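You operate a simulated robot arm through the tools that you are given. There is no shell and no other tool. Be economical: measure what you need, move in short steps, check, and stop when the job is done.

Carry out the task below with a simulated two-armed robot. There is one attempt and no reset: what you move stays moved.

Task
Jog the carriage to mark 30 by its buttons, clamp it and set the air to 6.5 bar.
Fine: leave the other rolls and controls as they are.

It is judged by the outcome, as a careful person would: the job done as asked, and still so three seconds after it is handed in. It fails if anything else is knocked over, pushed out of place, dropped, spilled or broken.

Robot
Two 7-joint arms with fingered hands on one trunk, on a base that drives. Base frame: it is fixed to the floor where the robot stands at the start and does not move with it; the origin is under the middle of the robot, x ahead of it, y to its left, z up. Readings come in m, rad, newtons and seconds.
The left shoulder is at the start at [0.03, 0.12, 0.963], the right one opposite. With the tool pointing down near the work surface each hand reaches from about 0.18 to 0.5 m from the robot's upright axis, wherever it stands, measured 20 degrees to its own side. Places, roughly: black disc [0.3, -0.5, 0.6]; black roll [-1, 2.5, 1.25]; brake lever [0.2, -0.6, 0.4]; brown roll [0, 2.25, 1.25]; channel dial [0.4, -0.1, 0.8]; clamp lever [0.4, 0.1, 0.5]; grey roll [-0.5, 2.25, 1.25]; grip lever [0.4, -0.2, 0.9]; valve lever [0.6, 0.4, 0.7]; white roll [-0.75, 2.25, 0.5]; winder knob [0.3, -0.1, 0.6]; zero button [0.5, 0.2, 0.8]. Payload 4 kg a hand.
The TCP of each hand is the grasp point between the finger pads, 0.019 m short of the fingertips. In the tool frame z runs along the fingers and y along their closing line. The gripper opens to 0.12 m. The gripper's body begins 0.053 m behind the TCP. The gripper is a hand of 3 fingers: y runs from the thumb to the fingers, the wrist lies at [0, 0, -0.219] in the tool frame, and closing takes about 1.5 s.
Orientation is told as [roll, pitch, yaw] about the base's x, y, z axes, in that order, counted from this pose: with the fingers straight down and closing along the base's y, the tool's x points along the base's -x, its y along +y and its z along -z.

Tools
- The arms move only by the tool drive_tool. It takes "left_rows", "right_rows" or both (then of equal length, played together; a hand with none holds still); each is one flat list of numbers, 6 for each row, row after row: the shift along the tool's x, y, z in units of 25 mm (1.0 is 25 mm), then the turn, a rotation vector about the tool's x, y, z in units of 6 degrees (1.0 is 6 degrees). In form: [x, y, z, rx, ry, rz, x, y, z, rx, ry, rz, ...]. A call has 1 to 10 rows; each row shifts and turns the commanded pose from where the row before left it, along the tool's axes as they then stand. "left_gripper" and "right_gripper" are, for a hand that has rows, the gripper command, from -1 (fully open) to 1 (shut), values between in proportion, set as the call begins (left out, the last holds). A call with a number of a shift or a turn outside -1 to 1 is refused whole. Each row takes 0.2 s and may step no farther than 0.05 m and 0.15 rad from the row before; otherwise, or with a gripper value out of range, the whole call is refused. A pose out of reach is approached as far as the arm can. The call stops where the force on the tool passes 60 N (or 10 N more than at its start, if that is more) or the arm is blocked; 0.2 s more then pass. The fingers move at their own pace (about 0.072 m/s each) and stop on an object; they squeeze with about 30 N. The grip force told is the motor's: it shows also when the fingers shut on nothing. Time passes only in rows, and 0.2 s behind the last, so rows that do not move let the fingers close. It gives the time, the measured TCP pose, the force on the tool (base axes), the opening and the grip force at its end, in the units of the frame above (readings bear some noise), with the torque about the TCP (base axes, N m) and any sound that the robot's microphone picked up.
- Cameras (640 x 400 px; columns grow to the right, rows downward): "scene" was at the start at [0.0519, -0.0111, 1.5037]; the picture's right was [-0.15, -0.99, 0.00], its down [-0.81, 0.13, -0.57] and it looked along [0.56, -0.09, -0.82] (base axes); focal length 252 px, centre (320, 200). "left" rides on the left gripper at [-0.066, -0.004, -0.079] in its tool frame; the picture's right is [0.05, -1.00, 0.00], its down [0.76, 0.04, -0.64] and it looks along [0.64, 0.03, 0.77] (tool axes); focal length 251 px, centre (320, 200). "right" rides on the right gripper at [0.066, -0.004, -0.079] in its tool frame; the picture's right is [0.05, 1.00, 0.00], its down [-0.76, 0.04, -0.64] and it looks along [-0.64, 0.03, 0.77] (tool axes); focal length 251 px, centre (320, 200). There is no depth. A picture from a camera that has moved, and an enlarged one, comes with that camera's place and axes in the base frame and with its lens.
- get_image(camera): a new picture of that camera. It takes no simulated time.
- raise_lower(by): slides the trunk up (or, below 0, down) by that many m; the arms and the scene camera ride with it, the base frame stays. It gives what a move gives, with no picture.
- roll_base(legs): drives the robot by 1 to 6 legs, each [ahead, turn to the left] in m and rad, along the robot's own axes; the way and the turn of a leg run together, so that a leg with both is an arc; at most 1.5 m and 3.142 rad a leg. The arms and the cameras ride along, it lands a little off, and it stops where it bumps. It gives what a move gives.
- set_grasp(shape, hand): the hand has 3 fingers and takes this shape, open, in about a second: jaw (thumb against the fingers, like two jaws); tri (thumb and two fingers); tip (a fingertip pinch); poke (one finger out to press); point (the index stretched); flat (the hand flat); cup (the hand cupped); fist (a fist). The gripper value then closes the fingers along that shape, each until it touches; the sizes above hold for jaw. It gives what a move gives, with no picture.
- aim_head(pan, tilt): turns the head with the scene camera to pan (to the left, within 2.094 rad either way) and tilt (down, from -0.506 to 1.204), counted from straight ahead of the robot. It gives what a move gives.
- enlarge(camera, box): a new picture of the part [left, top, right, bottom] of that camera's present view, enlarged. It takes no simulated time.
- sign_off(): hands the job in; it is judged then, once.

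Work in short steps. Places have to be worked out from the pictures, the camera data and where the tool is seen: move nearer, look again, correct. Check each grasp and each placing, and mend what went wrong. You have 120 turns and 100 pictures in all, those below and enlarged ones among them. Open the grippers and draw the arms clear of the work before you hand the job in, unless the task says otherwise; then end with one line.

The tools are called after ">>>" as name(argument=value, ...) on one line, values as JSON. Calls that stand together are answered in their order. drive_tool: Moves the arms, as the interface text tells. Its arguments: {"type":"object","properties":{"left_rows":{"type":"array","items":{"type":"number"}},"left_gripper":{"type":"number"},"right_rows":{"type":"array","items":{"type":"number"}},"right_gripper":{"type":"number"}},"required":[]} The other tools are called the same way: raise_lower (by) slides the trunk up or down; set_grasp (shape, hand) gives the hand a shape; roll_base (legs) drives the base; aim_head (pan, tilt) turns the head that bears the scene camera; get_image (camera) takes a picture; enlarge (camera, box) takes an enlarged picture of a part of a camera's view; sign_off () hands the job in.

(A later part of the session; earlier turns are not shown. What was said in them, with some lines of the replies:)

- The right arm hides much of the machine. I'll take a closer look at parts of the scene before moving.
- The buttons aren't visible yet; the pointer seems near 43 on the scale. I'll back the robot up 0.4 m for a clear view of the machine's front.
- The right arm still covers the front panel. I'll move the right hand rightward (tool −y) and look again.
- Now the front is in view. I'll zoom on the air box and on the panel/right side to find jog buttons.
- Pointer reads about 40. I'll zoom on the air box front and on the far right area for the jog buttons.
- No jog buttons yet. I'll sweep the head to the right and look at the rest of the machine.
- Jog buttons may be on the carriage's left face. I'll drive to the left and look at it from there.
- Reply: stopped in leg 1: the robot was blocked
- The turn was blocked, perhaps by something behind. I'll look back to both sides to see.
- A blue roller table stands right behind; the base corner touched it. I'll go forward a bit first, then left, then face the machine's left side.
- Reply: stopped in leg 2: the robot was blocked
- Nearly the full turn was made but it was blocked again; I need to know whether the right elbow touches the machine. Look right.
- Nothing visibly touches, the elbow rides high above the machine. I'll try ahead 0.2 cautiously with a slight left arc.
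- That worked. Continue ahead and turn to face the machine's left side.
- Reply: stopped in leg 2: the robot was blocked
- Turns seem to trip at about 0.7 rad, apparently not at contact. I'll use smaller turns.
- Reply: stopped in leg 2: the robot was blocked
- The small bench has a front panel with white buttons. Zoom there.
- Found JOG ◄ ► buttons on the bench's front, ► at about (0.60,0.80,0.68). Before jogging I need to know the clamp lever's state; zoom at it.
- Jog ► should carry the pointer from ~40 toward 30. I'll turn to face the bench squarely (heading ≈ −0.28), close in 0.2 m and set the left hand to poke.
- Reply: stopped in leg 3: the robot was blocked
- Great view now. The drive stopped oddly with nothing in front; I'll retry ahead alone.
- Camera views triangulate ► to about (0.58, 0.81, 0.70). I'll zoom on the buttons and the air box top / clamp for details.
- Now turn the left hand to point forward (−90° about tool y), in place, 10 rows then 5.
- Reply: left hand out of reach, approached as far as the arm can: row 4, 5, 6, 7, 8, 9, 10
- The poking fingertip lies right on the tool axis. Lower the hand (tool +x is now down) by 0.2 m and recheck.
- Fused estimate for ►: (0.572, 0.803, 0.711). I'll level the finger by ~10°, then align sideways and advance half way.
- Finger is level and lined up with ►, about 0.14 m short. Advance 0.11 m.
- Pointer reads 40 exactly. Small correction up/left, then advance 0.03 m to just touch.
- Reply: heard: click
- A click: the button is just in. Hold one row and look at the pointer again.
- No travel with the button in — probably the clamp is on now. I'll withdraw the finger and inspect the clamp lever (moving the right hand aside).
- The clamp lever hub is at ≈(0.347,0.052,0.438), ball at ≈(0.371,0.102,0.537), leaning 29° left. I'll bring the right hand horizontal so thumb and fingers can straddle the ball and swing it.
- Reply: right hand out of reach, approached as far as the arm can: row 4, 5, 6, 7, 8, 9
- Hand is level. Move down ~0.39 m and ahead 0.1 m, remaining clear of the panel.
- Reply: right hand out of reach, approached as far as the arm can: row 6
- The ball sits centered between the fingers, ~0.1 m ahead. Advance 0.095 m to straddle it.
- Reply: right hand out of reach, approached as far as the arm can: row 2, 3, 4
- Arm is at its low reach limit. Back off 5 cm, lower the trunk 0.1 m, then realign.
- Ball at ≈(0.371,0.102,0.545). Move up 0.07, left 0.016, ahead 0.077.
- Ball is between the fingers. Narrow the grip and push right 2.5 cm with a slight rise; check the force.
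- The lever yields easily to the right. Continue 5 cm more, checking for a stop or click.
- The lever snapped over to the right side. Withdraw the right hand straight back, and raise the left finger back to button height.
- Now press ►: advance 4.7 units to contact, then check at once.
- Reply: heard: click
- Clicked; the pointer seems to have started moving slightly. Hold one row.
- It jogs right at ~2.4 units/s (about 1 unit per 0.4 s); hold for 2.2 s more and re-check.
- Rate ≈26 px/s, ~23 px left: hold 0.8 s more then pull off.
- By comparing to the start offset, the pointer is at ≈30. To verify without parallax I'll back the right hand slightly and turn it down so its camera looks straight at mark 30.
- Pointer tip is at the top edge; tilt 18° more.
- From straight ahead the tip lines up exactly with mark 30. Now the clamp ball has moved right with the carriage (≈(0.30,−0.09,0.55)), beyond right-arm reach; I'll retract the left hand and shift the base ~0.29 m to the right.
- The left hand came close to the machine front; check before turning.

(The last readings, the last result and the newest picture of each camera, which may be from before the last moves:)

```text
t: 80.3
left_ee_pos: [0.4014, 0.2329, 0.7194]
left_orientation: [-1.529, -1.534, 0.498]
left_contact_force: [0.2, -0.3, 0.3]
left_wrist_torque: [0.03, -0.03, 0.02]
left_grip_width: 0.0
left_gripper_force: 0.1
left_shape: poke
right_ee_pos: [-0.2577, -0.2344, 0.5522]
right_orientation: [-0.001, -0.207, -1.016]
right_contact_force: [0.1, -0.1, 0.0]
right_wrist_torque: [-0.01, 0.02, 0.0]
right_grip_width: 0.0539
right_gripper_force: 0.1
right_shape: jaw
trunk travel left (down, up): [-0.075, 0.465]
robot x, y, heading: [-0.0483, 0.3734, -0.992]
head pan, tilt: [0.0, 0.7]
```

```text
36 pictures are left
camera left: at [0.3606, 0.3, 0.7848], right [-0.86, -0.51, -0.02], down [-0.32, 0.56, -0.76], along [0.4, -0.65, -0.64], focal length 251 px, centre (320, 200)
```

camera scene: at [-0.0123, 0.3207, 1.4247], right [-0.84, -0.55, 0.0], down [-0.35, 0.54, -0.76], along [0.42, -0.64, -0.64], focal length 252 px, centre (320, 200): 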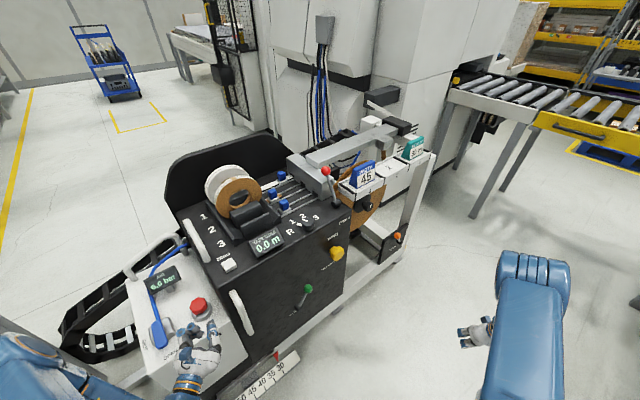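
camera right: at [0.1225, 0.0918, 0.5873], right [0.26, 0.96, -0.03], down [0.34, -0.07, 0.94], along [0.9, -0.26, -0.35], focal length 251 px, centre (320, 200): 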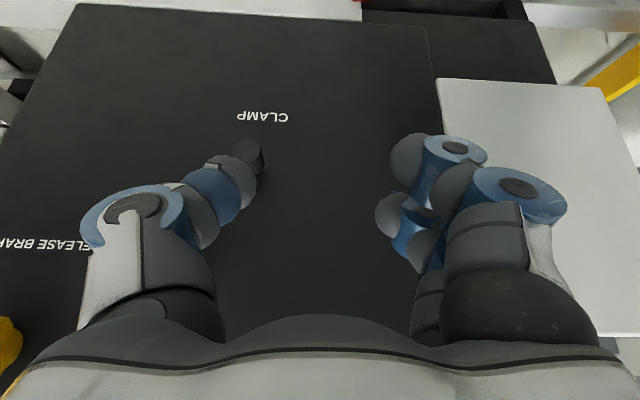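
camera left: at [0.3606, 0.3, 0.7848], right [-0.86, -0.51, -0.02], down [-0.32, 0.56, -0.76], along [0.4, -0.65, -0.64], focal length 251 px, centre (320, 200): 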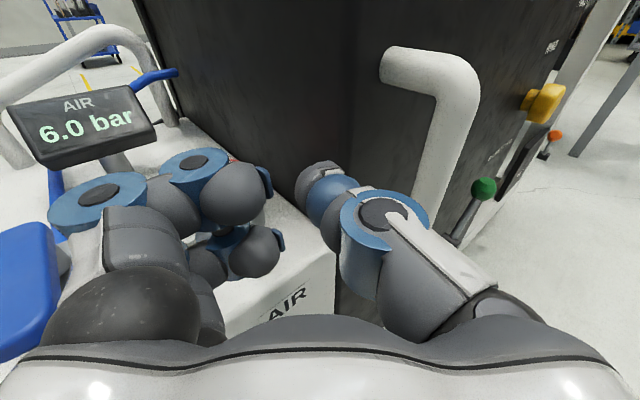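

No contact, but the left hand is low over the air box. Raise it straight up 0.2 m before turning.

>>> drive_tool(left_rows=[-1, 0, 0, 0, 0, 0, -1, 0, 0, 0, 0, 0, -1, 0, 0, 0, 0, 0, -1, 0, 0, 0, 0, 0, -1, 0, 0, 0, 0, 0, -1, 0, 0, 0, 0, 0, -1, 0, 0, 0, 0, 0, -1, 0, 0, 0, 0, 0])

>>> roll_base(legs=[[0, 0.35]])

>>> roll_base(legs=[[0, 0.35]])

>>> get_image(camera="scene")

```text
t: 82.2
left_ee_pos: [0.4485, 0.233, 0.8928]
left_orientation: [-1.552, -1.532, 0.521]
left_contact_force: [-0.8, 0.3, -0.6]
left_wrist_torque: [-0.02, 0.01, -0.02]
left_grip_width: 0.0
left_gripper_force: 0.0
left_shape: poke
left hand out of reach, approached as far as the arm can: row 5, 6, 7, 8
right_ee_pos: [-0.2581, -0.2343, 0.5516]
right_orientation: [-0.001, -0.207, -1.016]
right_contact_force: [0.0, 0.0, -0.1]
right_wrist_torque: [0.01, -0.01, -0.02]
right_grip_width: 0.0543
right_gripper_force: 0.1
right_shape: jaw
trunk travel left (down, up): [-0.075, 0.465]
robot x, y, heading: [-0.048, 0.3753, -0.99]
head pan, tilt: [0.0, 0.7]
```

```text
t: 83.6
left_ee_pos: [0.4692, 0.4106, 0.892]
left_orientation: [-1.56, -1.533, 0.877]
left_contact_force: [-1.0, -0.1, -0.1]
left_wrist_torque: [0.02, -0.01, 0.01]
left_grip_width: 0.0001
left_gripper_force: 0.1
left_shape: poke
right_ee_pos: [-0.0324, -0.2717, 0.5512]
right_orientation: [0.0, -0.207, -0.666]
right_contact_force: [-0.7, -0.5, 1.2]
right_wrist_torque: [-0.01, 0.01, -0.01]
right_grip_width: 0.0539
right_gripper_force: 0.1
right_shape: jaw
trunk travel left (down, up): [-0.075, 0.465]
robot x, y, heading: [-0.0617, 0.3515, -0.636]
head pan, tilt: [0.0, 0.7]
```

```text
t: 85.1
left_ee_pos: [0.4195, 0.5894, 0.8935]
left_orientation: [-1.553, -1.534, 1.223]
left_contact_force: [0.5, 0.5, 0.2]
left_wrist_torque: [-0.01, 0.01, 0.01]
left_grip_width: 0.0
left_gripper_force: 0.2
left_shape: poke
right_ee_pos: [0.1814, -0.2237, 0.5508]
right_orientation: [0.0, -0.207, -0.314]
right_contact_force: [-0.3, 0.2, 0.0]
right_wrist_torque: [0.0, 0.01, -0.01]
right_grip_width: 0.0541
right_gripper_force: 0.1
right_shape: jaw
trunk travel left (down, up): [-0.075, 0.465]
robot x, y, heading: [-0.0663, 0.3348, -0.287]
head pan, tilt: [0.0, 0.7]
```

```text
35 pictures are left
camera scene: at [-0.0031, 0.3141, 1.4248], right [-0.28, -0.96, 0.0], down [-0.62, 0.18, -0.76], along [0.73, -0.22, -0.64], focal length 252 px, centre (320, 200)
```

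scene: 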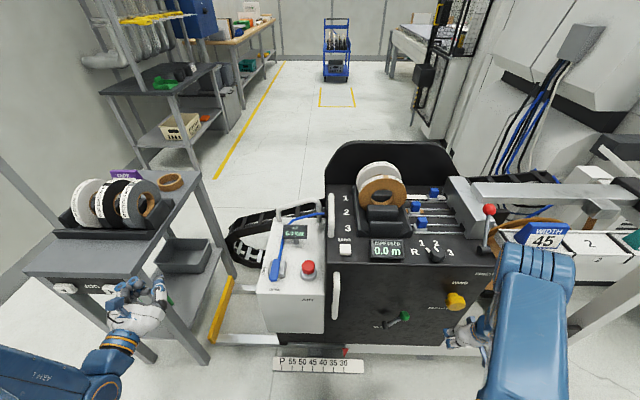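

Base landed as planned. The lever now leans right; I'll back the right hand 5 cm and level it again, then view the ball.

>>> drive_tool(right_rows=[1, 0, 0, 0, -1, 0, 1, 0, 0, 0, -1, 0, 0, 1, 0, 0, -1, 0, 0, 1, 0, 0, -1, 0, 0, 1, 0, 0, -1, 0, 0, 1, 0, 0, -1, 0, 0, 0, 0, 0, -1, 0, 0, 0, 0, 0, -1, 0, 0, 0, 0, 0, -1, 0, 0, 0, 0, 0, -1, 0])

>>> drive_tool(right_rows=[0, 0, 0, 0, -1, 0, 0, 0, 0, 0, -1, 0, 0, 0, 0, 0, -1, 0])

>>> get_image(camera="right")

>>> enlarge(camera="scene", box=[360, 280, 460, 350])

```text
t: 87.3
left_ee_pos: [0.4192, 0.5884, 0.893]
left_orientation: [-1.558, -1.533, 1.228]
left_contact_force: [0.0, 0.5, -0.9]
left_wrist_torque: [0.01, 0.01, -0.01]
left_grip_width: 0.0001
left_gripper_force: 0.1
left_shape: poke
right_ee_pos: [0.1665, -0.1136, 0.5398]
right_orientation: [0.001, -1.257, -0.316]
right_contact_force: [-0.7, -1.0, 0.2]
right_wrist_torque: [-0.03, -0.02, -0.01]
right_grip_width: 0.0539
right_gripper_force: 0.1
right_shape: jaw
trunk travel left (down, up): [-0.075, 0.465]
robot x, y, heading: [-0.0632, 0.3347, -0.287]
head pan, tilt: [0.0, 0.7]
```

```text
t: 88.1
left_ee_pos: [0.4192, 0.5894, 0.8924]
left_orientation: [-1.561, -1.534, 1.226]
left_contact_force: [1.4, 0.0, 0.0]
left_wrist_torque: [0.01, -0.05, -0.02]
left_grip_width: 0.0
left_gripper_force: 0.0
left_shape: poke
right_ee_pos: [0.167, -0.1126, 0.5382]
right_orientation: [-1.096, -1.572, 0.782]
right_contact_force: [0.0, 0.0, 0.2]
right_wrist_torque: [0.01, -0.02, 0.0]
right_grip_width: 0.0544
right_gripper_force: 0.1
right_shape: jaw
trunk travel left (down, up): [-0.075, 0.465]
robot x, y, heading: [-0.066, 0.3347, -0.288]
head pan, tilt: [0.0, 0.7]
```

```text
34 pictures are left
camera right: at [0.0885, -0.0934, 0.4727], right [0.31, 0.95, -0.05], down [-0.6, 0.24, 0.76], along [0.74, -0.2, 0.64], focal length 251 px, centre (320, 200)
```

right: 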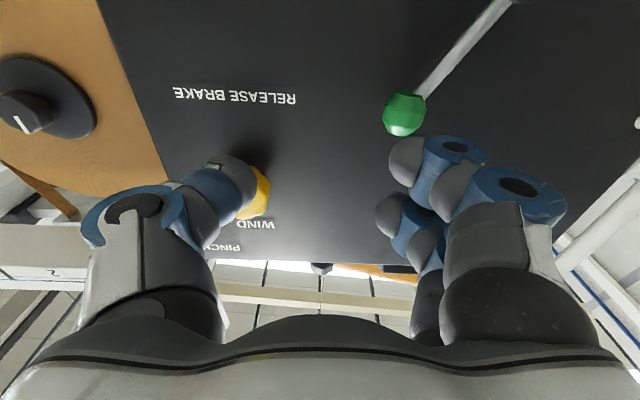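

```text
5.71 times, centred on (410, 315) of scene
camera zoom: at [-0.0033, 0.3142, 1.4248], right [-0.28, -0.96, 0.0], down [-0.62, 0.18, -0.76], along [0.73, -0.22, -0.64], focal length 1437 px, centre (-194, -457)
```

zoom: 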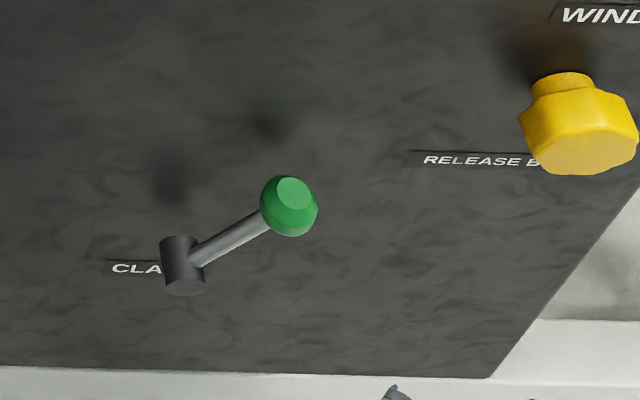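

Ball at ≈(0.307,−0.090,0.547). Open a bit, shift left 0.065, then go ahead 0.118 to straddle it.

>>> drive_tool(right_rows=[-0.3, 1, 0, 0, 0, 0, 0, 1, 0, 0, 0, 0, 0, 0.6, 0, 0, 0, 0, 0, 0, 1, 0, 0, 0, 0, 0, 1, 0, 0, 0, 0, 0, 1, 0, 0, 0, 0, 0, 1, 0, 0, 0, 0, 0, 0.7, 0, 0, 0], right_gripper=-0.3)

>>> get_image(camera="right")

```text
t: 89.9
left_ee_pos: [0.4194, 0.5898, 0.8928]
left_orientation: [-1.553, -1.533, 1.224]
left_contact_force: [0.0, 0.7, 0.1]
left_wrist_torque: [0.05, 0.01, 0.0]
left_grip_width: 0.0002
left_gripper_force: 0.1
left_shape: poke
right_ee_pos: [0.2978, -0.0873, 0.5457]
right_orientation: [-0.02, -1.569, -0.298]
right_contact_force: [0.4, -0.8, -0.2]
right_wrist_torque: [-0.05, -0.04, 0.01]
right_grip_width: 0.0777
right_gripper_force: 0.0
right_shape: jaw
trunk travel left (down, up): [-0.075, 0.465]
robot x, y, heading: [-0.0685, 0.3334, -0.287]
head pan, tilt: [0.0, 0.7]
```

```text
32 pictures are left
camera right: at [0.2208, -0.0679, 0.4801], right [0.31, 0.95, -0.05], down [-0.6, 0.24, 0.77], along [0.74, -0.2, 0.64], focal length 251 px, centre (320, 200)
```

right: 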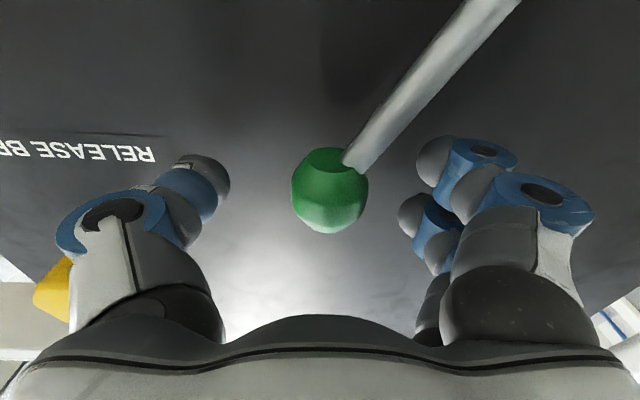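

Ball is centered. Narrow and push left 0.09 m.

>>> drive_tool(right_rows=[0, 0, 0, 0, 0, 0, -0.15, 0.4, 0, 0, 0, 0, -0.15, 0.4, 0, 0, 0, 0, -0.1, 0.4, 0, 0, 0, 0, -0.05, 0.4, 0, 0, 0, 0, 0, 0.4, 0, 0, 0, 0, 0.05, 0.4, 0, 0, 0, 0, 0.1, 0.4, 0, 0, 0, 0, 0.15, 0.4, 0, 0, 0, 0], right_gripper=0.1)

>>> get_image(camera="right")

```text
t: 91.9
left_ee_pos: [0.4195, 0.5889, 0.8926]
left_orientation: [-1.556, -1.535, 1.227]
left_contact_force: [-0.4, 0.9, 1.0]
left_wrist_torque: [0.02, 0.0, 0.0]
left_grip_width: 0.0001
left_gripper_force: 0.0
left_shape: poke
right_ee_pos: [0.3223, -0.0115, 0.5509]
right_orientation: [-0.391, -1.57, 0.075]
right_contact_force: [-0.3, 0.1, 0.2]
right_wrist_torque: [-0.02, -0.02, 0.01]
right_grip_width: 0.0545
right_gripper_force: 0.1
right_shape: jaw
trunk travel left (down, up): [-0.075, 0.465]
robot x, y, heading: [-0.0633, 0.3345, -0.286]
head pan, tilt: [0.0, 0.7]
```

```text
31 pictures are left
camera right: at [0.2449, 0.0079, 0.484], right [0.31, 0.95, -0.05], down [-0.6, 0.24, 0.77], along [0.74, -0.2, 0.64], focal length 251 px, centre (320, 200)
```

right: 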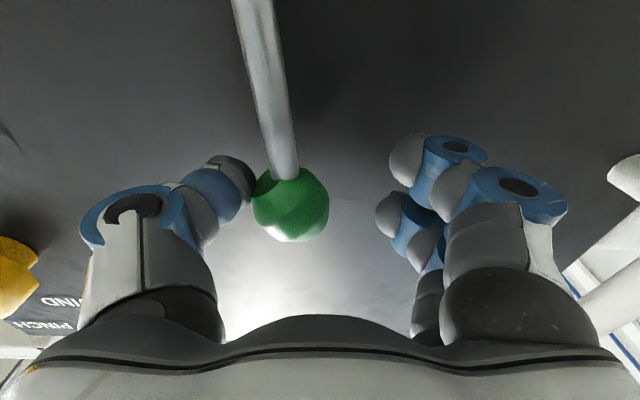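

Just past vertical; keep pushing left ~4 cm more.

>>> drive_tool(right_rows=[0.05, 0.4, 0, 0, 0, 0, 0.1, 0.4, 0, 0, 0, 0, 0.1, 0.4, 0, 0, 0, 0, 0.1, 0.4, 0, 0, 0, 0, 0, 0, 0, 0, 0, 0])

>>> get_image(camera="right")

```text
t: 93.1
left_ee_pos: [0.4192, 0.5891, 0.8933]
left_orientation: [-1.562, -1.533, 1.229]
left_contact_force: [1.7, 0.6, -0.5]
left_wrist_torque: [0.01, 0.01, -0.01]
left_grip_width: 0.0
left_gripper_force: 0.1
left_shape: poke
right_ee_pos: [0.3354, 0.0258, 0.5422]
right_orientation: [-0.519, -1.569, 0.203]
right_contact_force: [-1.6, -2.1, 1.1]
right_wrist_torque: [-0.02, -0.01, -0.04]
right_grip_width: 0.0559
right_gripper_force: 0.0
right_shape: jaw
trunk travel left (down, up): [-0.075, 0.465]
robot x, y, heading: [-0.0663, 0.3341, -0.291]
head pan, tilt: [0.0, 0.7]
```

```text
30 pictures are left
camera right: at [0.2574, 0.0456, 0.4754], right [0.31, 0.95, -0.06], down [-0.6, 0.24, 0.77], along [0.74, -0.2, 0.64], focal length 251 px, centre (320, 200)
```

right: 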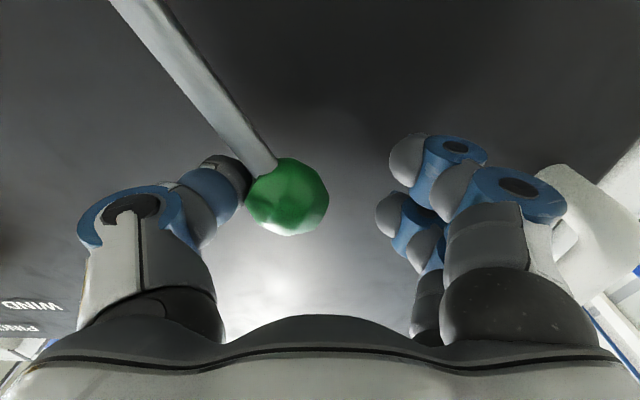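

The lever is back to about its original left lean. Nudge a little more to be sure it is at its stop.

>>> drive_tool(right_rows=[0.1, 0.3, 0, 0, 0, 0, 0.1, 0.3, 0, 0, 0, 0])

```text
t: 93.7
left_ee_pos: [0.4189, 0.59, 0.8934]
left_orientation: [-1.57, -1.534, 1.239]
left_contact_force: [-0.1, 0.1, -0.3]
left_wrist_torque: [-0.01, 0.04, -0.02]
left_grip_width: 0.0
left_gripper_force: 0.0
left_shape: poke
right_ee_pos: [0.3397, 0.0383, 0.5354]
right_orientation: [-1.522, -1.57, 1.201]
right_contact_force: [-8.3, -14.2, 5.1]
right_wrist_torque: [-0.18, -0.03, -0.26]
right_grip_width: 0.0672
right_gripper_force: 0.0
right_shape: jaw
trunk travel left (down, up): [-0.075, 0.465]
robot x, y, heading: [-0.0643, 0.3339, -0.289]
head pan, tilt: [0.0, 0.7]
```

It's at the stop (17 N). Ease off, withdraw the right hand, and look.

>>> drive_tool(right_rows=[0, -0.5, 0, 0, 0, 0, 0, 0, -1, 0, 0, 0, 0, 0, -1, 0, 0, 0, 0, 0, -1, 0, 0, 0, 0, 0, -1, 0, 0, 0, 0, -1, -1, 0, 0, 0, 0, -1, 0, 0, 0, 0, 0, -1, 0, 0, 0, 0])

>>> enlarge(camera="scene", box=[240, 190, 480, 390])

>>> enlarge(camera="scene", box=[260, 210, 350, 300])

```text
t: 95.5
left_ee_pos: [0.4185, 0.5891, 0.8924]
left_orientation: [-1.56, -1.534, 1.229]
left_contact_force: [-0.7, 0.3, 0.5]
left_wrist_torque: [-0.01, -0.03, -0.01]
left_grip_width: 0.0
left_gripper_force: 0.1
left_shape: poke
right_ee_pos: [0.1933, -0.0042, 0.537]
right_orientation: [-0.373, -1.568, 0.06]
right_contact_force: [-0.3, 1.0, 0.6]
right_wrist_torque: [0.0, 0.0, -0.06]
right_grip_width: 0.0542
right_gripper_force: 0.0
right_shape: jaw
trunk travel left (down, up): [-0.075, 0.465]
robot x, y, heading: [-0.0619, 0.3333, -0.287]
head pan, tilt: [0.0, 0.7]
```

```text
2.00 times, centred on (360, 290) of scene
camera zoom: at [-0.0033, 0.3142, 1.4248], right [-0.28, -0.96, 0.0], down [-0.62, 0.18, -0.76], along [0.73, -0.22, -0.64], focal length 503 px, centre (240, 20)
```

zoom: 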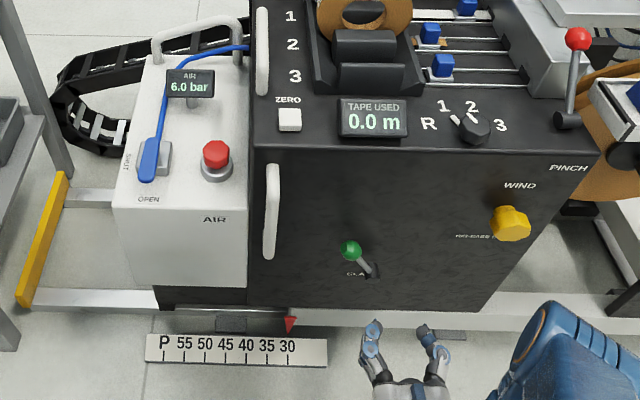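

```text
4.44 times, centred on (305, 255) of scene
camera zoom: at [-0.0033, 0.3142, 1.4248], right [-0.28, -0.96, 0.0], down [-0.62, 0.18, -0.76], along [0.73, -0.22, -0.64], focal length 1118 px, centre (387, -44)
```

zoom: 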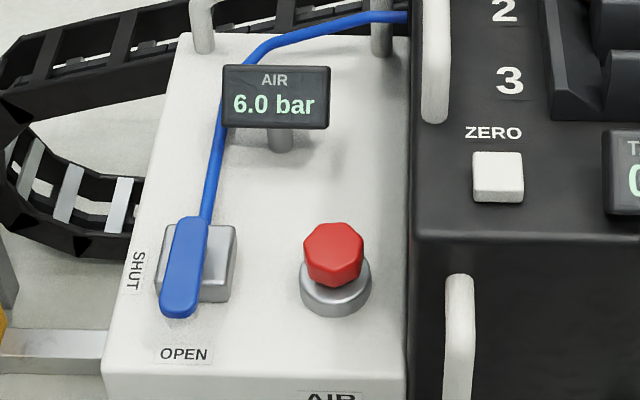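

Clamp is back at its original position and the pointer still at 30. The red knob (≈(0.517,0.200,0.67)) must be the regulator; I'll use the left hand in jaw shape, leaning left to clear the console wall. First turn it down.

>>> set_grasp(hand="left", shape="jaw")

>>> drive_tool(left_rows=[0, 0, -1, 0, 1, 0, 0, 0, -1, 0, 1, 0, 0, 0, 0, 0, 1, 0, 0, 0, 0, 0, 1, 0, 0, 0, 0, 0, 1, 0, 0, 0, 0, 0, 1, 0, 0, 0, 0, 0, 1, 0, 0, 0, 0, 0, 1, 0, 0, 0, 0, 0, 1, 0, 0, 0, 0, 0, 1, 0])

>>> drive_tool(left_rows=[0, 0, 0, 0, 1, 0, 0, 0, 0, 0, 1, 0, 0, 0, 0, 0, 1, 0, 0, 0, 0, 0, 1, 0, 0, 0, 0, 0, 1, 0])

>>> drive_tool(left_rows=[0, 0, 0, 0, 0, 1, 0, 0, 0, 0, 0, 1, 0, 0, 0, 0, 0, 1, 0, 0, 0, 0, 0, 1, 0, 0, 0, 0, 0, 1, 0, 0, 0, 0, 0, 1, 0, 0, 0, 0, 0, 1, 0, 0, 0, 0, 0, 0.5])

>>> drive_tool(left_rows=[0, 0, 0, 0.27, -0.87, 0, 0, 0, 0, 0.27, -0.87, 0, 0, 0, 0, 0.27, -0.87, 0, 0, 0, 0, 0.27, -0.87, 0, 0, 0, 0, 0.27, -0.87, 0, 0, 0, 0, 0.27, -0.87, 0])

```text
t: 96.4
left_ee_pos: [0.4185, 0.5899, 0.8922]
left_orientation: [-1.559, -1.535, 1.23]
left_contact_force: [-0.3, -0.2, 0.8]
left_wrist_torque: [0.0, -0.03, -0.03]
left_grip_width: 0.1203
left_gripper_force: 0.1
left_shape: jaw
right_ee_pos: [0.194, -0.005, 0.5378]
right_orientation: [-0.292, -1.569, -0.021]
right_contact_force: [0.5, 0.3, 0.3]
right_wrist_torque: [0.0, 0.01, -0.01]
right_grip_width: 0.054
right_gripper_force: 0.1
right_shape: jaw
trunk travel left (down, up): [-0.075, 0.465]
robot x, y, heading: [-0.0665, 0.3336, -0.285]
head pan, tilt: [0.0, 0.7]
```

```text
t: 98.6
left_ee_pos: [0.373, 0.6059, 0.8962]
left_orientation: [-0.04, -0.522, -0.31]
left_contact_force: [-0.1, -0.1, 0.2]
left_wrist_torque: [0.0, 0.01, -0.02]
left_grip_width: 0.1198
left_gripper_force: 0.1
left_shape: jaw
right_ee_pos: [0.1933, -0.0041, 0.5372]
right_orientation: [-0.298, -1.568, -0.016]
right_contact_force: [0.6, -0.2, 0.3]
right_wrist_torque: [0.04, -0.02, 0.02]
right_grip_width: 0.0544
right_gripper_force: 0.0
right_shape: jaw
trunk travel left (down, up): [-0.075, 0.465]
robot x, y, heading: [-0.0663, 0.3325, -0.289]
head pan, tilt: [0.0, 0.7]
```

```text
t: 99.8
left_ee_pos: [0.3735, 0.606, 0.8947]
left_orientation: [-0.036, 0.001, -0.331]
left_contact_force: [0.1, 0.0, 0.2]
left_wrist_torque: [0.0, 0.0, 0.0]
left_grip_width: 0.1199
left_gripper_force: 0.0
left_shape: jaw
right_ee_pos: [0.1938, -0.0048, 0.5371]
right_orientation: [-0.288, -1.57, -0.025]
right_contact_force: [0.3, 0.0, -0.3]
right_wrist_torque: [0.03, -0.01, 0.02]
right_grip_width: 0.0541
right_gripper_force: 0.1
right_shape: jaw
trunk travel left (down, up): [-0.075, 0.465]
robot x, y, heading: [-0.0708, 0.3342, -0.287]
head pan, tilt: [0.0, 0.7]
```

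```text
t: 101.6
left_ee_pos: [0.3715, 0.6055, 0.8947]
left_orientation: [-0.026, -0.028, -1.117]
left_contact_force: [0.4, -0.7, 0.0]
left_wrist_torque: [0.01, -0.02, -0.01]
left_grip_width: 0.1197
left_gripper_force: 0.2
left_shape: jaw
right_ee_pos: [0.1929, -0.0048, 0.5369]
right_orientation: [-0.308, -1.568, -0.01]
right_contact_force: [0.5, 0.3, -0.4]
right_wrist_torque: [-0.03, 0.0, -0.01]
right_grip_width: 0.0541
right_gripper_force: 0.0
right_shape: jaw
trunk travel left (down, up): [-0.075, 0.465]
robot x, y, heading: [-0.0703, 0.3326, -0.289]
head pan, tilt: [0.0, 0.7]
```

```text
t: 103.0
left_ee_pos: [0.3715, 0.6049, 0.8959]
left_orientation: [-0.222, -0.57, -1.047]
left_contact_force: [0.8, -0.1, -0.6]
left_wrist_torque: [-0.03, 0.02, -0.01]
left_grip_width: 0.1199
left_gripper_force: 0.1
left_shape: jaw
right_ee_pos: [0.1936, -0.0044, 0.5378]
right_orientation: [-0.366, -1.568, 0.051]
right_contact_force: [-0.1, 0.3, 0.8]
right_wrist_torque: [0.0, -0.01, 0.0]
right_grip_width: 0.0541
right_gripper_force: 0.0
right_shape: jaw
trunk travel left (down, up): [-0.075, 0.465]
robot x, y, heading: [-0.0685, 0.3316, -0.29]
head pan, tilt: [0.0, 0.7]
```

Check the left-hand camera and orientation before moving over the knob.

>>> get_image(camera="left")

```text
27 pictures are left
camera left: at [0.3905, 0.6002, 0.9958], right [-0.93, -0.35, 0.16], down [-0.33, 0.94, 0.11], along [-0.18, 0.05, -0.98], focal length 251 px, centre (320, 200)
```

left: 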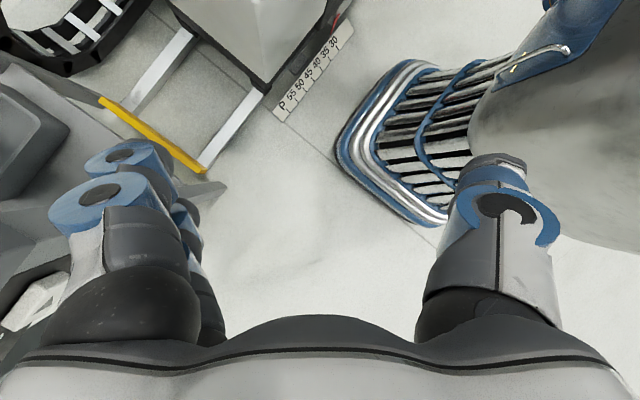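

Move horizontally (z≈0.89) over to above the knob in 15 rows.

>>> drive_tool(left_rows=[-0.947, -0.017, 0.632, 0, 0, 0, -0.947, -0.017, 0.632, 0, 0, 0, -0.947, -0.017, 0.632, 0, 0, 0, -0.947, -0.017, 0.632, 0, 0, 0, -0.947, -0.017, 0.632, 0, 0, 0, -0.947, -0.017, 0.632, 0, 0, 0, -0.947, -0.017, 0.632, 0, 0, 0, -0.947, -0.017, 0.632, 0, 0, 0])

>>> drive_tool(left_rows=[-0.947, -0.017, 0.632, 0, 0, 0, -0.947, -0.017, 0.632, 0, 0, 0, -0.947, -0.017, 0.632, 0, 0, 0, -0.947, -0.017, 0.632, 0, 0, 0, -0.947, -0.017, 0.632, 0, 0, 0, -0.947, -0.017, 0.632, 0, 0, 0, -0.947, -0.017, 0.632, 0, 0, 0])

>>> get_image(camera="left")

>>> get_image(camera="scene")

```text
t: 104.8
left_ee_pos: [0.4575, 0.3952, 0.8937]
left_orientation: [-0.22, -0.566, -1.046]
left_contact_force: [-0.1, -0.7, -0.5]
left_wrist_torque: [0.01, -0.03, -0.02]
left_grip_width: 0.12
left_gripper_force: 0.0
left_shape: jaw
right_ee_pos: [0.1943, -0.004, 0.5361]
right_orientation: [-0.199, -1.569, -0.115]
right_contact_force: [0.6, -1.5, -0.5]
right_wrist_torque: [-0.05, 0.0, 0.0]
right_grip_width: 0.0543
right_gripper_force: 0.0
right_shape: jaw
trunk travel left (down, up): [-0.075, 0.465]
robot x, y, heading: [-0.0681, 0.3333, -0.286]
head pan, tilt: [0.0, 0.7]
```

```text
t: 106.4
left_ee_pos: [0.5333, 0.2114, 0.8933]
left_orientation: [-0.221, -0.567, -1.045]
left_contact_force: [-0.6, 0.0, 0.1]
left_wrist_torque: [-0.02, -0.02, -0.03]
left_grip_width: 0.1201
left_gripper_force: 0.1
left_shape: jaw
right_ee_pos: [0.1941, -0.004, 0.5368]
right_orientation: [-0.171, -1.569, -0.144]
right_contact_force: [-0.9, 0.2, 0.0]
right_wrist_torque: [0.0, -0.02, -0.01]
right_grip_width: 0.0543
right_gripper_force: 0.1
right_shape: jaw
trunk travel left (down, up): [-0.075, 0.465]
robot x, y, heading: [-0.0668, 0.3299, -0.287]
head pan, tilt: [0.0, 0.7]
```

```text
26 pictures are left
camera left: at [0.5529, 0.2041, 0.993], right [-0.92, -0.35, 0.16], down [-0.33, 0.94, 0.11], along [-0.18, 0.05, -0.98], focal length 251 px, centre (320, 200)
```

left: 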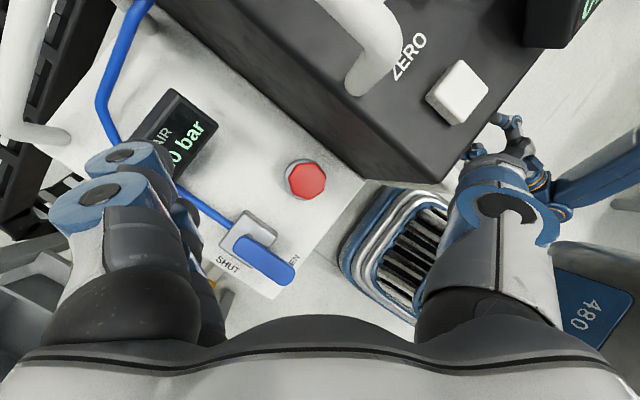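

```text
25 pictures are left
camera scene: at [-0.0029, 0.3138, 1.4247], right [-0.28, -0.96, 0.0], down [-0.62, 0.18, -0.76], along [0.73, -0.22, -0.64], focal length 252 px, centre (320, 200)
```

scene: 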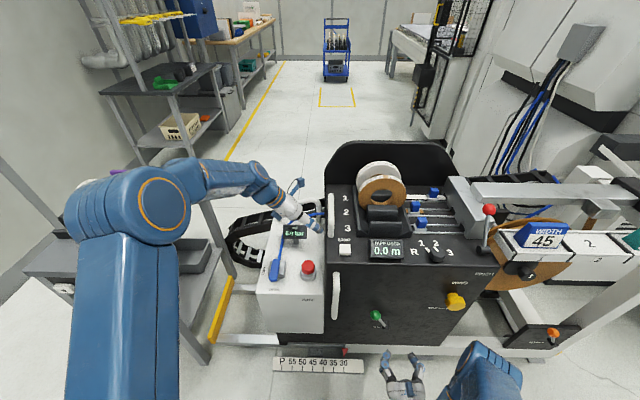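

Knob confirmed at (0.520,0.203). Descend vertically to z≈0.72, then look again.

>>> drive_tool(left_rows=[0.466, 0.082, 0.728, 0, 0, 0, 0.466, 0.082, 0.728, 0, 0, 0, 0.466, 0.082, 0.728, 0, 0, 0, 0.466, 0.082, 0.728, 0, 0, 0, 0.466, 0.082, 0.728, 0, 0, 0, 0.466, 0.082, 0.728, 0, 0, 0, 0.466, 0.082, 0.728, 0, 0, 0, 0.466, 0.082, 0.728, 0, 0, 0])

>>> get_image(camera="left")

>>> enlarge(camera="scene", box=[240, 200, 360, 300])

```text
t: 108.2
left_ee_pos: [0.5225, 0.2089, 0.7189]
left_orientation: [-0.218, -0.568, -1.046]
left_contact_force: [7.6, 25.9, 7.2]
left_wrist_torque: [-0.6, 0.68, -1.48]
left_grip_width: 0.1201
left_gripper_force: 0.1
left_shape: jaw
right_ee_pos: [0.1933, -0.0042, 0.5381]
right_orientation: [-1.017, -1.566, 0.703]
right_contact_force: [0.3, 0.1, 0.2]
right_wrist_torque: [0.0, 0.01, -0.03]
right_grip_width: 0.0543
right_gripper_force: 0.1
right_shape: jaw
trunk travel left (down, up): [-0.075, 0.465]
robot x, y, heading: [-0.0651, 0.332, -0.282]
head pan, tilt: [0.0, 0.7]
```

```text
24 pictures are left
camera left: at [0.5409, 0.2014, 0.8195], right [-0.92, -0.35, 0.15], down [-0.34, 0.94, 0.11], along [-0.18, 0.05, -0.98], focal length 251 px, centre (320, 200)
```

left: 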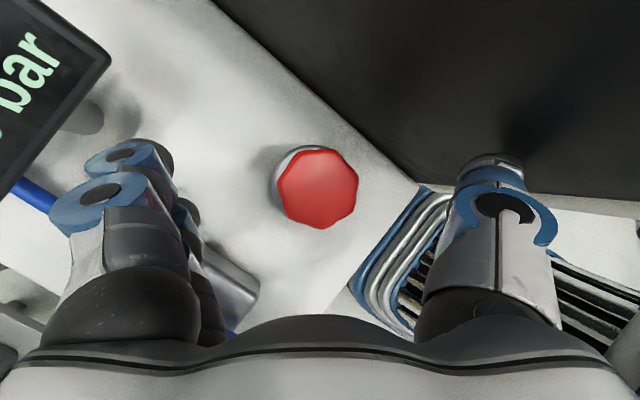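

```text
4.00 times, centred on (300, 250) of scene
camera zoom: at [-0.003, 0.317, 1.4249], right [-0.28, -0.96, 0.0], down [-0.62, 0.18, -0.77], along [0.73, -0.22, -0.64], focal length 1006 px, centre (400, 0)
```

zoom: 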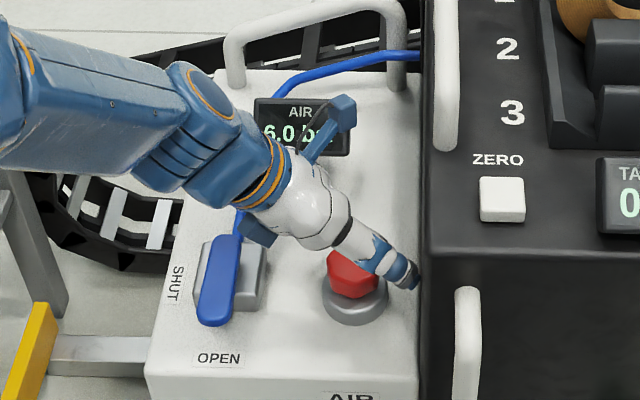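

The thumb brushes the console wall (26 N). Lift 3 cm, narrow the opening and yaw 24° more so the fingers lie fore–aft.

>>> drive_tool(left_rows=[-0.65, -0.19, -0.99, 0, 0, 0, 0, 0, 0, 0, 0, 1, 0, 0, 0, 0, 0, 1, 0, 0, 0, 0, 0, 1, 0, 0, 0, 0, 0, 1], left_gripper=-0.3)

>>> get_image(camera="left")

```text
t: 109.4
left_ee_pos: [0.5208, 0.203, 0.7503]
left_orientation: [0.061, -0.601, -1.551]
left_contact_force: [-0.5, -0.2, 0.3]
left_wrist_torque: [-0.01, 0.0, -0.03]
left_grip_width: 0.0786
left_gripper_force: 0.1
left_shape: jaw
right_ee_pos: [0.1925, -0.0045, 0.5364]
right_orientation: [-0.286, -1.571, -0.028]
right_contact_force: [-0.6, -0.5, 0.3]
right_wrist_torque: [-0.02, 0.03, 0.0]
right_grip_width: 0.0544
right_gripper_force: 0.1
right_shape: jaw
trunk travel left (down, up): [-0.075, 0.465]
robot x, y, heading: [-0.0669, 0.335, -0.291]
head pan, tilt: [0.0, 0.7]
```

```text
22 pictures are left
camera left: at [0.5125, 0.1921, 0.8506], right [-1.0, -0.01, -0.08], down [-0.02, 0.99, 0.1], along [0.08, 0.1, -0.99], focal length 251 px, centre (320, 200)
```

left: 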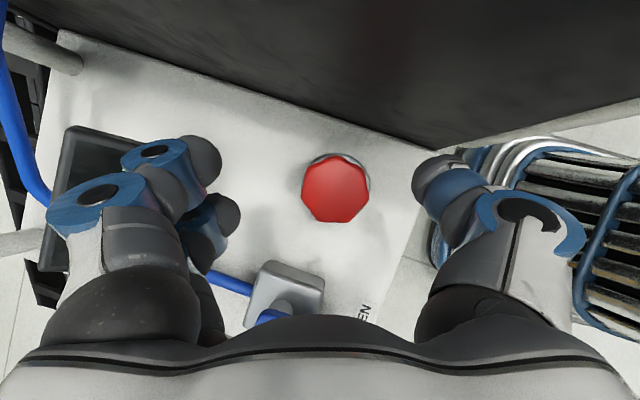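

Clear and centered now. Descend 0.088 m onto the knob.

>>> drive_tool(left_rows=[0.49, -0.11, 0.73, 0, 0, 0, 0.49, -0.11, 0.73, 0, 0, 0, 0.49, -0.11, 0.73, 0, 0, 0, 0.49, -0.11, 0.73, 0, 0, 0])

>>> get_image(camera="left")

>>> enlarge(camera="scene", box=[240, 200, 360, 300])

```text
t: 110.4
left_ee_pos: [0.5147, 0.2013, 0.662]
left_orientation: [0.062, -0.602, -1.55]
left_contact_force: [-0.3, 0.0, 0.3]
left_wrist_torque: [0.0, 0.02, 0.01]
left_grip_width: 0.0788
left_gripper_force: 0.1
left_shape: jaw
right_ee_pos: [0.1934, -0.0028, 0.5364]
right_orientation: [-0.285, -1.57, -0.028]
right_contact_force: [-0.5, 0.1, -0.5]
right_wrist_torque: [-0.01, 0.01, 0.01]
right_grip_width: 0.0541
right_gripper_force: 0.0
right_shape: jaw
trunk travel left (down, up): [-0.075, 0.465]
robot x, y, heading: [-0.0687, 0.3318, -0.294]
head pan, tilt: [0.0, 0.7]
```

```text
21 pictures are left
camera left: at [0.5062, 0.1911, 0.7625], right [-1.0, -0.01, -0.08], down [-0.02, 0.99, 0.1], along [0.08, 0.1, -0.99], focal length 251 px, centre (320, 200)
```

left: 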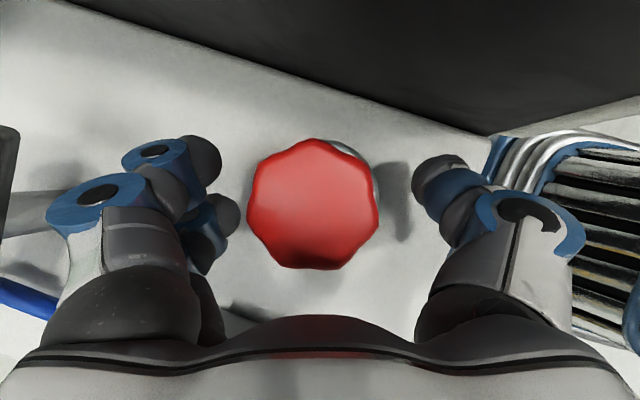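

```text
4.00 times, centred on (300, 250) of scene
camera zoom: at [-0.0029, 0.3142, 1.4247], right [-0.28, -0.96, 0.0], down [-0.62, 0.18, -0.76], along [0.73, -0.22, -0.64], focal length 1006 px, centre (400, 0)
```

zoom: 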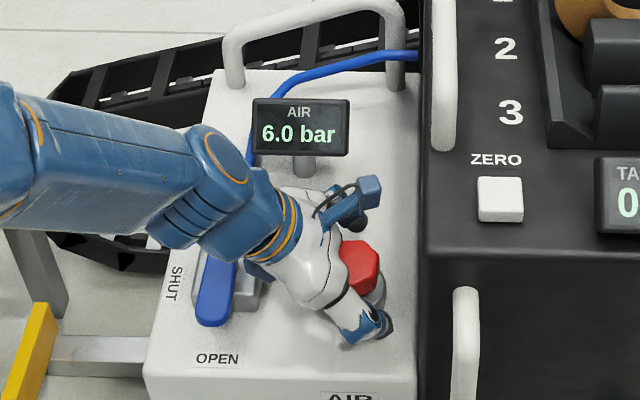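

Fingers straddle the knob cleanly. Close on it.

>>> drive_tool(left_rows=[0, 0, 0, 0, 0, 0, 0, 0, 0, 0, 0, 0, 0, 0, 0, 0, 0, 0, 0, 0, 0, 0, 0, 0], left_gripper=1)

>>> get_image(camera="left")

```text
t: 111.4
left_ee_pos: [0.5147, 0.202, 0.6613]
left_orientation: [0.058, -0.603, -1.549]
left_contact_force: [0.6, -0.6, -1.1]
left_wrist_torque: [0.2, -0.4, 0.05]
left_grip_width: 0.0372
left_gripper_force: 29.6
left_shape: jaw
right_ee_pos: [0.1933, -0.0039, 0.5376]
right_orientation: [-0.255, -1.569, -0.06]
right_contact_force: [-0.4, 0.1, 0.2]
right_wrist_torque: [0.03, 0.0, 0.04]
right_grip_width: 0.0539
right_gripper_force: 0.1
right_shape: jaw
trunk travel left (down, up): [-0.075, 0.465]
robot x, y, heading: [-0.0685, 0.3359, -0.285]
head pan, tilt: [0.0, 0.7]
```

```text
19 pictures are left
camera left: at [0.5058, 0.191, 0.7624], right [-1.0, -0.01, -0.08], down [-0.02, 0.99, 0.1], along [0.08, 0.1, -0.99], focal length 251 px, centre (320, 200)
```

left: 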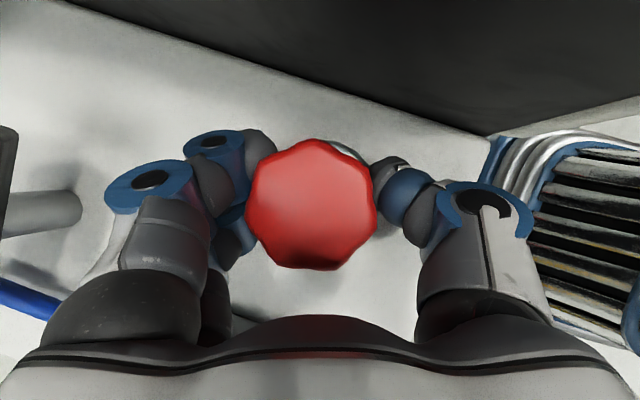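

Firm grip. Turn clockwise 12° about the vertical and read the gauge.

>>> drive_tool(left_rows=[0, 0, 0, 0.28, -0.04, 0.413, 0, 0, 0, 0.28, -0.04, 0.413, 0, 0, 0, 0.28, -0.04, 0.413, 0, 0, 0, 0.28, -0.04, 0.413])

>>> enlarge(camera="scene", box=[240, 200, 360, 300])

```text
t: 112.4
left_ee_pos: [0.514, 0.2023, 0.6621]
left_orientation: [0.066, -0.609, -1.76]
left_contact_force: [0.1, 6.0, 4.1]
left_wrist_torque: [0.4, -0.86, 0.31]
left_grip_width: 0.0371
left_gripper_force: 29.7
left_shape: jaw
right_ee_pos: [0.193, -0.0042, 0.5368]
right_orientation: [-0.48, -1.569, 0.164]
right_contact_force: [-0.1, -0.3, 0.5]
right_wrist_torque: [0.0, -0.01, 0.0]
right_grip_width: 0.0541
right_gripper_force: 0.2
right_shape: jaw
trunk travel left (down, up): [-0.075, 0.465]
robot x, y, heading: [-0.0649, 0.332, -0.288]
head pan, tilt: [0.0, 0.7]
```

```text
4.00 times, centred on (300, 250) of scene
camera zoom: at [-0.0038, 0.3148, 1.4248], right [-0.28, -0.96, 0.0], down [-0.62, 0.18, -0.77], along [0.73, -0.22, -0.64], focal length 1006 px, centre (400, 0)
```

zoom: 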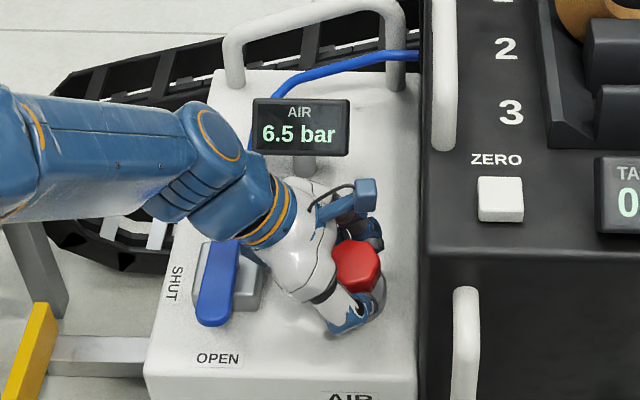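

Gauge reads 6.5 bar. Open the fingers in place and re-read.

>>> drive_tool(left_rows=[0, 0, 0, 0, 0, 0, 0, 0, 0, 0, 0, 0, 0, 0, 0, 0, 0, 0], left_gripper=-0.3)

>>> enlarge(camera="scene", box=[240, 200, 360, 300])

```text
t: 113.2
left_ee_pos: [0.5133, 0.2015, 0.6609]
left_orientation: [0.062, -0.61, -1.759]
left_contact_force: [0.1, 0.0, -0.2]
left_wrist_torque: [0.03, 0.0, 0.02]
left_grip_width: 0.0773
left_gripper_force: 0.0
left_shape: jaw
right_ee_pos: [0.1938, -0.0045, 0.5371]
right_orientation: [-0.255, -1.571, -0.057]
right_contact_force: [0.1, 0.3, -0.4]
right_wrist_torque: [-0.02, -0.01, 0.01]
right_grip_width: 0.0543
right_gripper_force: 0.0
right_shape: jaw
trunk travel left (down, up): [-0.075, 0.465]
robot x, y, heading: [-0.0673, 0.3325, -0.288]
head pan, tilt: [0.0, 0.7]
```

```text
4.00 times, centred on (300, 250) of scene
camera zoom: at [-0.0031, 0.3141, 1.4247], right [-0.28, -0.96, 0.0], down [-0.62, 0.18, -0.76], along [0.73, -0.22, -0.64], focal length 1006 px, centre (400, 0)
```

zoom: 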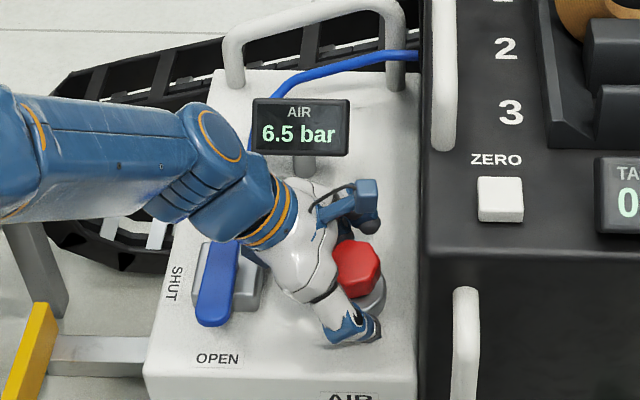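

Still 6.5 bar. Lift straight up 0.23 m.

>>> drive_tool(left_rows=[-0.513, 0.074, -0.76, 0, 0, 0, -0.513, 0.074, -0.76, 0, 0, 0, -0.513, 0.074, -0.76, 0, 0, 0, -0.513, 0.074, -0.76, 0, 0, 0, -0.513, 0.074, -0.76, 0, 0, 0, -0.513, 0.074, -0.76, 0, 0, 0, -0.513, 0.074, -0.76, 0, 0, 0, -0.513, 0.074, -0.76, 0, 0, 0, -0.513, 0.074, -0.76, 0, 0, 0, -0.513, 0.074, -0.76, 0, 0, 0])

>>> get_image(camera="scene")

```text
t: 115.4
left_ee_pos: [0.5207, 0.2052, 0.892]
left_orientation: [0.062, -0.607, -1.761]
left_contact_force: [-0.5, 0.0, -0.1]
left_wrist_torque: [0.01, 0.02, 0.01]
left_grip_width: 0.0772
left_gripper_force: 0.2
left_shape: jaw
right_ee_pos: [0.194, -0.0047, 0.5372]
right_orientation: [-0.262, -1.571, -0.053]
right_contact_force: [0.5, 0.3, 0.1]
right_wrist_torque: [0.01, -0.03, 0.02]
right_grip_width: 0.054
right_gripper_force: 0.0
right_shape: jaw
trunk travel left (down, up): [-0.075, 0.465]
robot x, y, heading: [-0.0649, 0.3317, -0.29]
head pan, tilt: [0.0, 0.7]
```

```text
16 pictures are left
camera scene: at [-0.0034, 0.3141, 1.4248], right [-0.28, -0.96, 0.0], down [-0.62, 0.18, -0.76], along [0.73, -0.22, -0.64], focal length 252 px, centre (320, 200)
```

scene: 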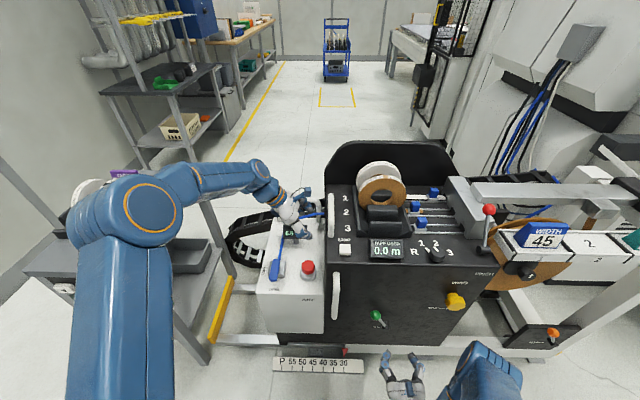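

Clear. Back the base 0.3 m away from the machine, open both grippers, and check everything.

>>> roll_base(legs=[[-0.3, 0]])

>>> drive_tool(left_rows=[0, 0, 0, 0, 0, 0, 0, 0, 0, 0, 0, 0, 0, 0, 0, 0, 0, 0], right_rows=[0, 0, 0, 0, 0, 0, 0, 0, 0, 0, 0, 0, 0, 0, 0, 0, 0, 0], left_gripper=-1, right_gripper=-1)

>>> enlarge(camera="scene", box=[240, 120, 440, 320])

>>> get_image(camera="scene")

```text
t: 117.5
left_ee_pos: [0.2341, 0.292, 0.892]
left_orientation: [0.065, -0.609, -1.757]
left_contact_force: [-0.5, -0.6, -0.1]
left_wrist_torque: [0.0, -0.03, 0.02]
left_grip_width: 0.0774
left_gripper_force: 0.0
left_shape: jaw
right_ee_pos: [-0.0927, 0.0829, 0.5374]
right_orientation: [-0.313, -1.569, 0.0]
right_contact_force: [0.3, 0.4, -0.1]
right_wrist_torque: [-0.02, 0.02, 0.0]
right_grip_width: 0.0543
right_gripper_force: 0.1
right_shape: jaw
trunk travel left (down, up): [-0.075, 0.465]
robot x, y, heading: [-0.357, 0.4142, -0.283]
head pan, tilt: [0.0, 0.7]
```

```text
t: 118.3
left_ee_pos: [0.2344, 0.2913, 0.8909]
left_orientation: [0.062, -0.607, -1.758]
left_contact_force: [0.3, -0.2, 0.0]
left_wrist_torque: [-0.01, 0.02, -0.02]
left_grip_width: 0.1198
left_gripper_force: 0.1
left_shape: jaw
right_ee_pos: [-0.0917, 0.082, 0.537]
right_orientation: [-0.273, -1.569, -0.037]
right_contact_force: [-0.1, -0.2, -0.4]
right_wrist_torque: [0.04, -0.02, 0.01]
right_grip_width: 0.1199
right_gripper_force: 0.1
right_shape: jaw
trunk travel left (down, up): [-0.075, 0.465]
robot x, y, heading: [-0.3526, 0.422, -0.287]
head pan, tilt: [0.0, 0.7]
```

```text
2.00 times, centred on (340, 220) of scene
camera zoom: at [-0.2904, 0.3996, 1.4248], right [-0.28, -0.96, 0.0], down [-0.62, 0.18, -0.76], along [0.73, -0.22, -0.64], focal length 503 px, centre (280, 160)
```

zoom: 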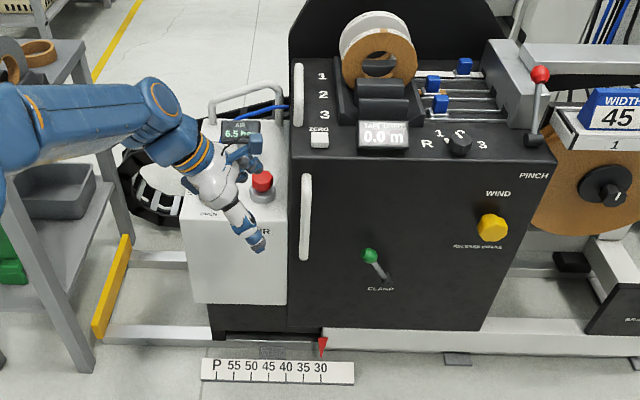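

```text
14 pictures are left
camera scene: at [-0.2904, 0.3996, 1.4248], right [-0.28, -0.96, 0.0], down [-0.62, 0.18, -0.76], along [0.73, -0.22, -0.64], focal length 252 px, centre (320, 200)
```

scene: 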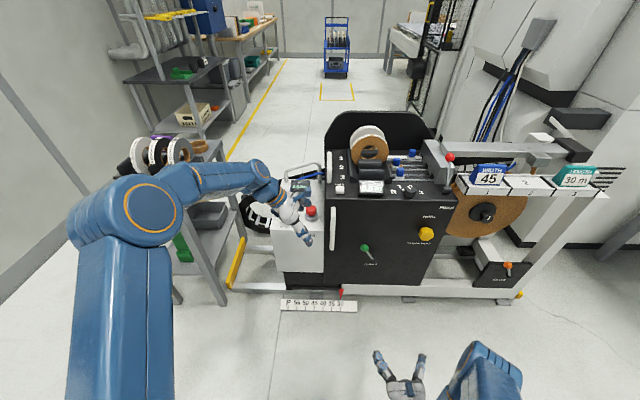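

Final close checks: gauge/dial and pointer/clamp.

>>> enlarge(camera="scene", box=[270, 160, 430, 260])

>>> enlarge(camera="scene", box=[280, 230, 400, 320])

```text
4.00 times, centred on (350, 210) of scene
camera zoom: at [-0.2904, 0.3996, 1.4248], right [-0.28, -0.96, 0.0], down [-0.62, 0.18, -0.76], along [0.73, -0.22, -0.64], focal length 1006 px, centre (200, 160)
```

zoom: 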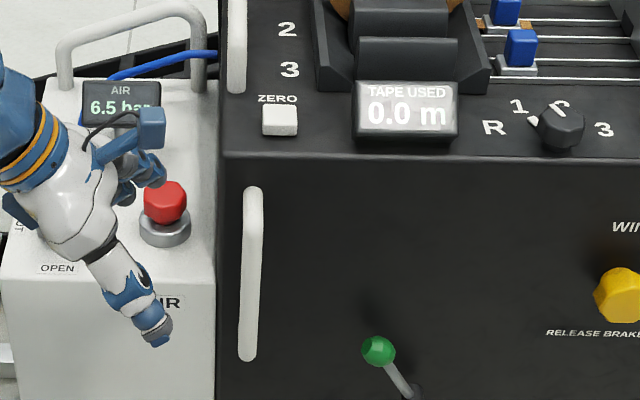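

```text
4.44 times, centred on (340, 275) of scene
camera zoom: at [-0.2904, 0.3996, 1.4248], right [-0.28, -0.96, 0.0], down [-0.62, 0.18, -0.76], along [0.73, -0.22, -0.64], focal length 1118 px, centre (231, -133)
```

zoom: 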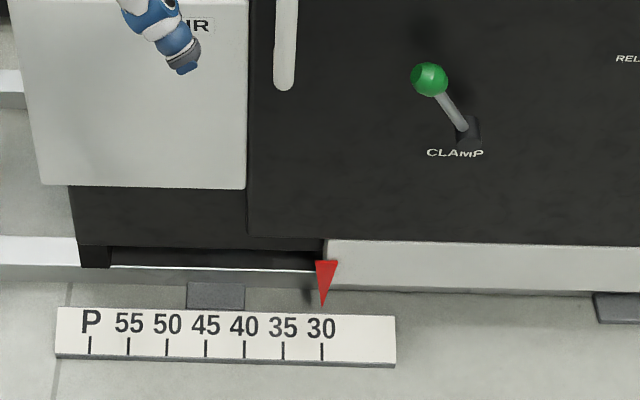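

Pointer at 30, clamp lever back in its clamped position, air at 6.5 bar, dial still on 1, hands open and clear. Hand it in.

>>> sign_off()

```text
The job is handed in.
```

The carriage is jogged to mark 30 and clamped, and the air is set to 6.5 bar. The other rolls and controls were left as they were, apart from unclamping the carriage so it could jog.
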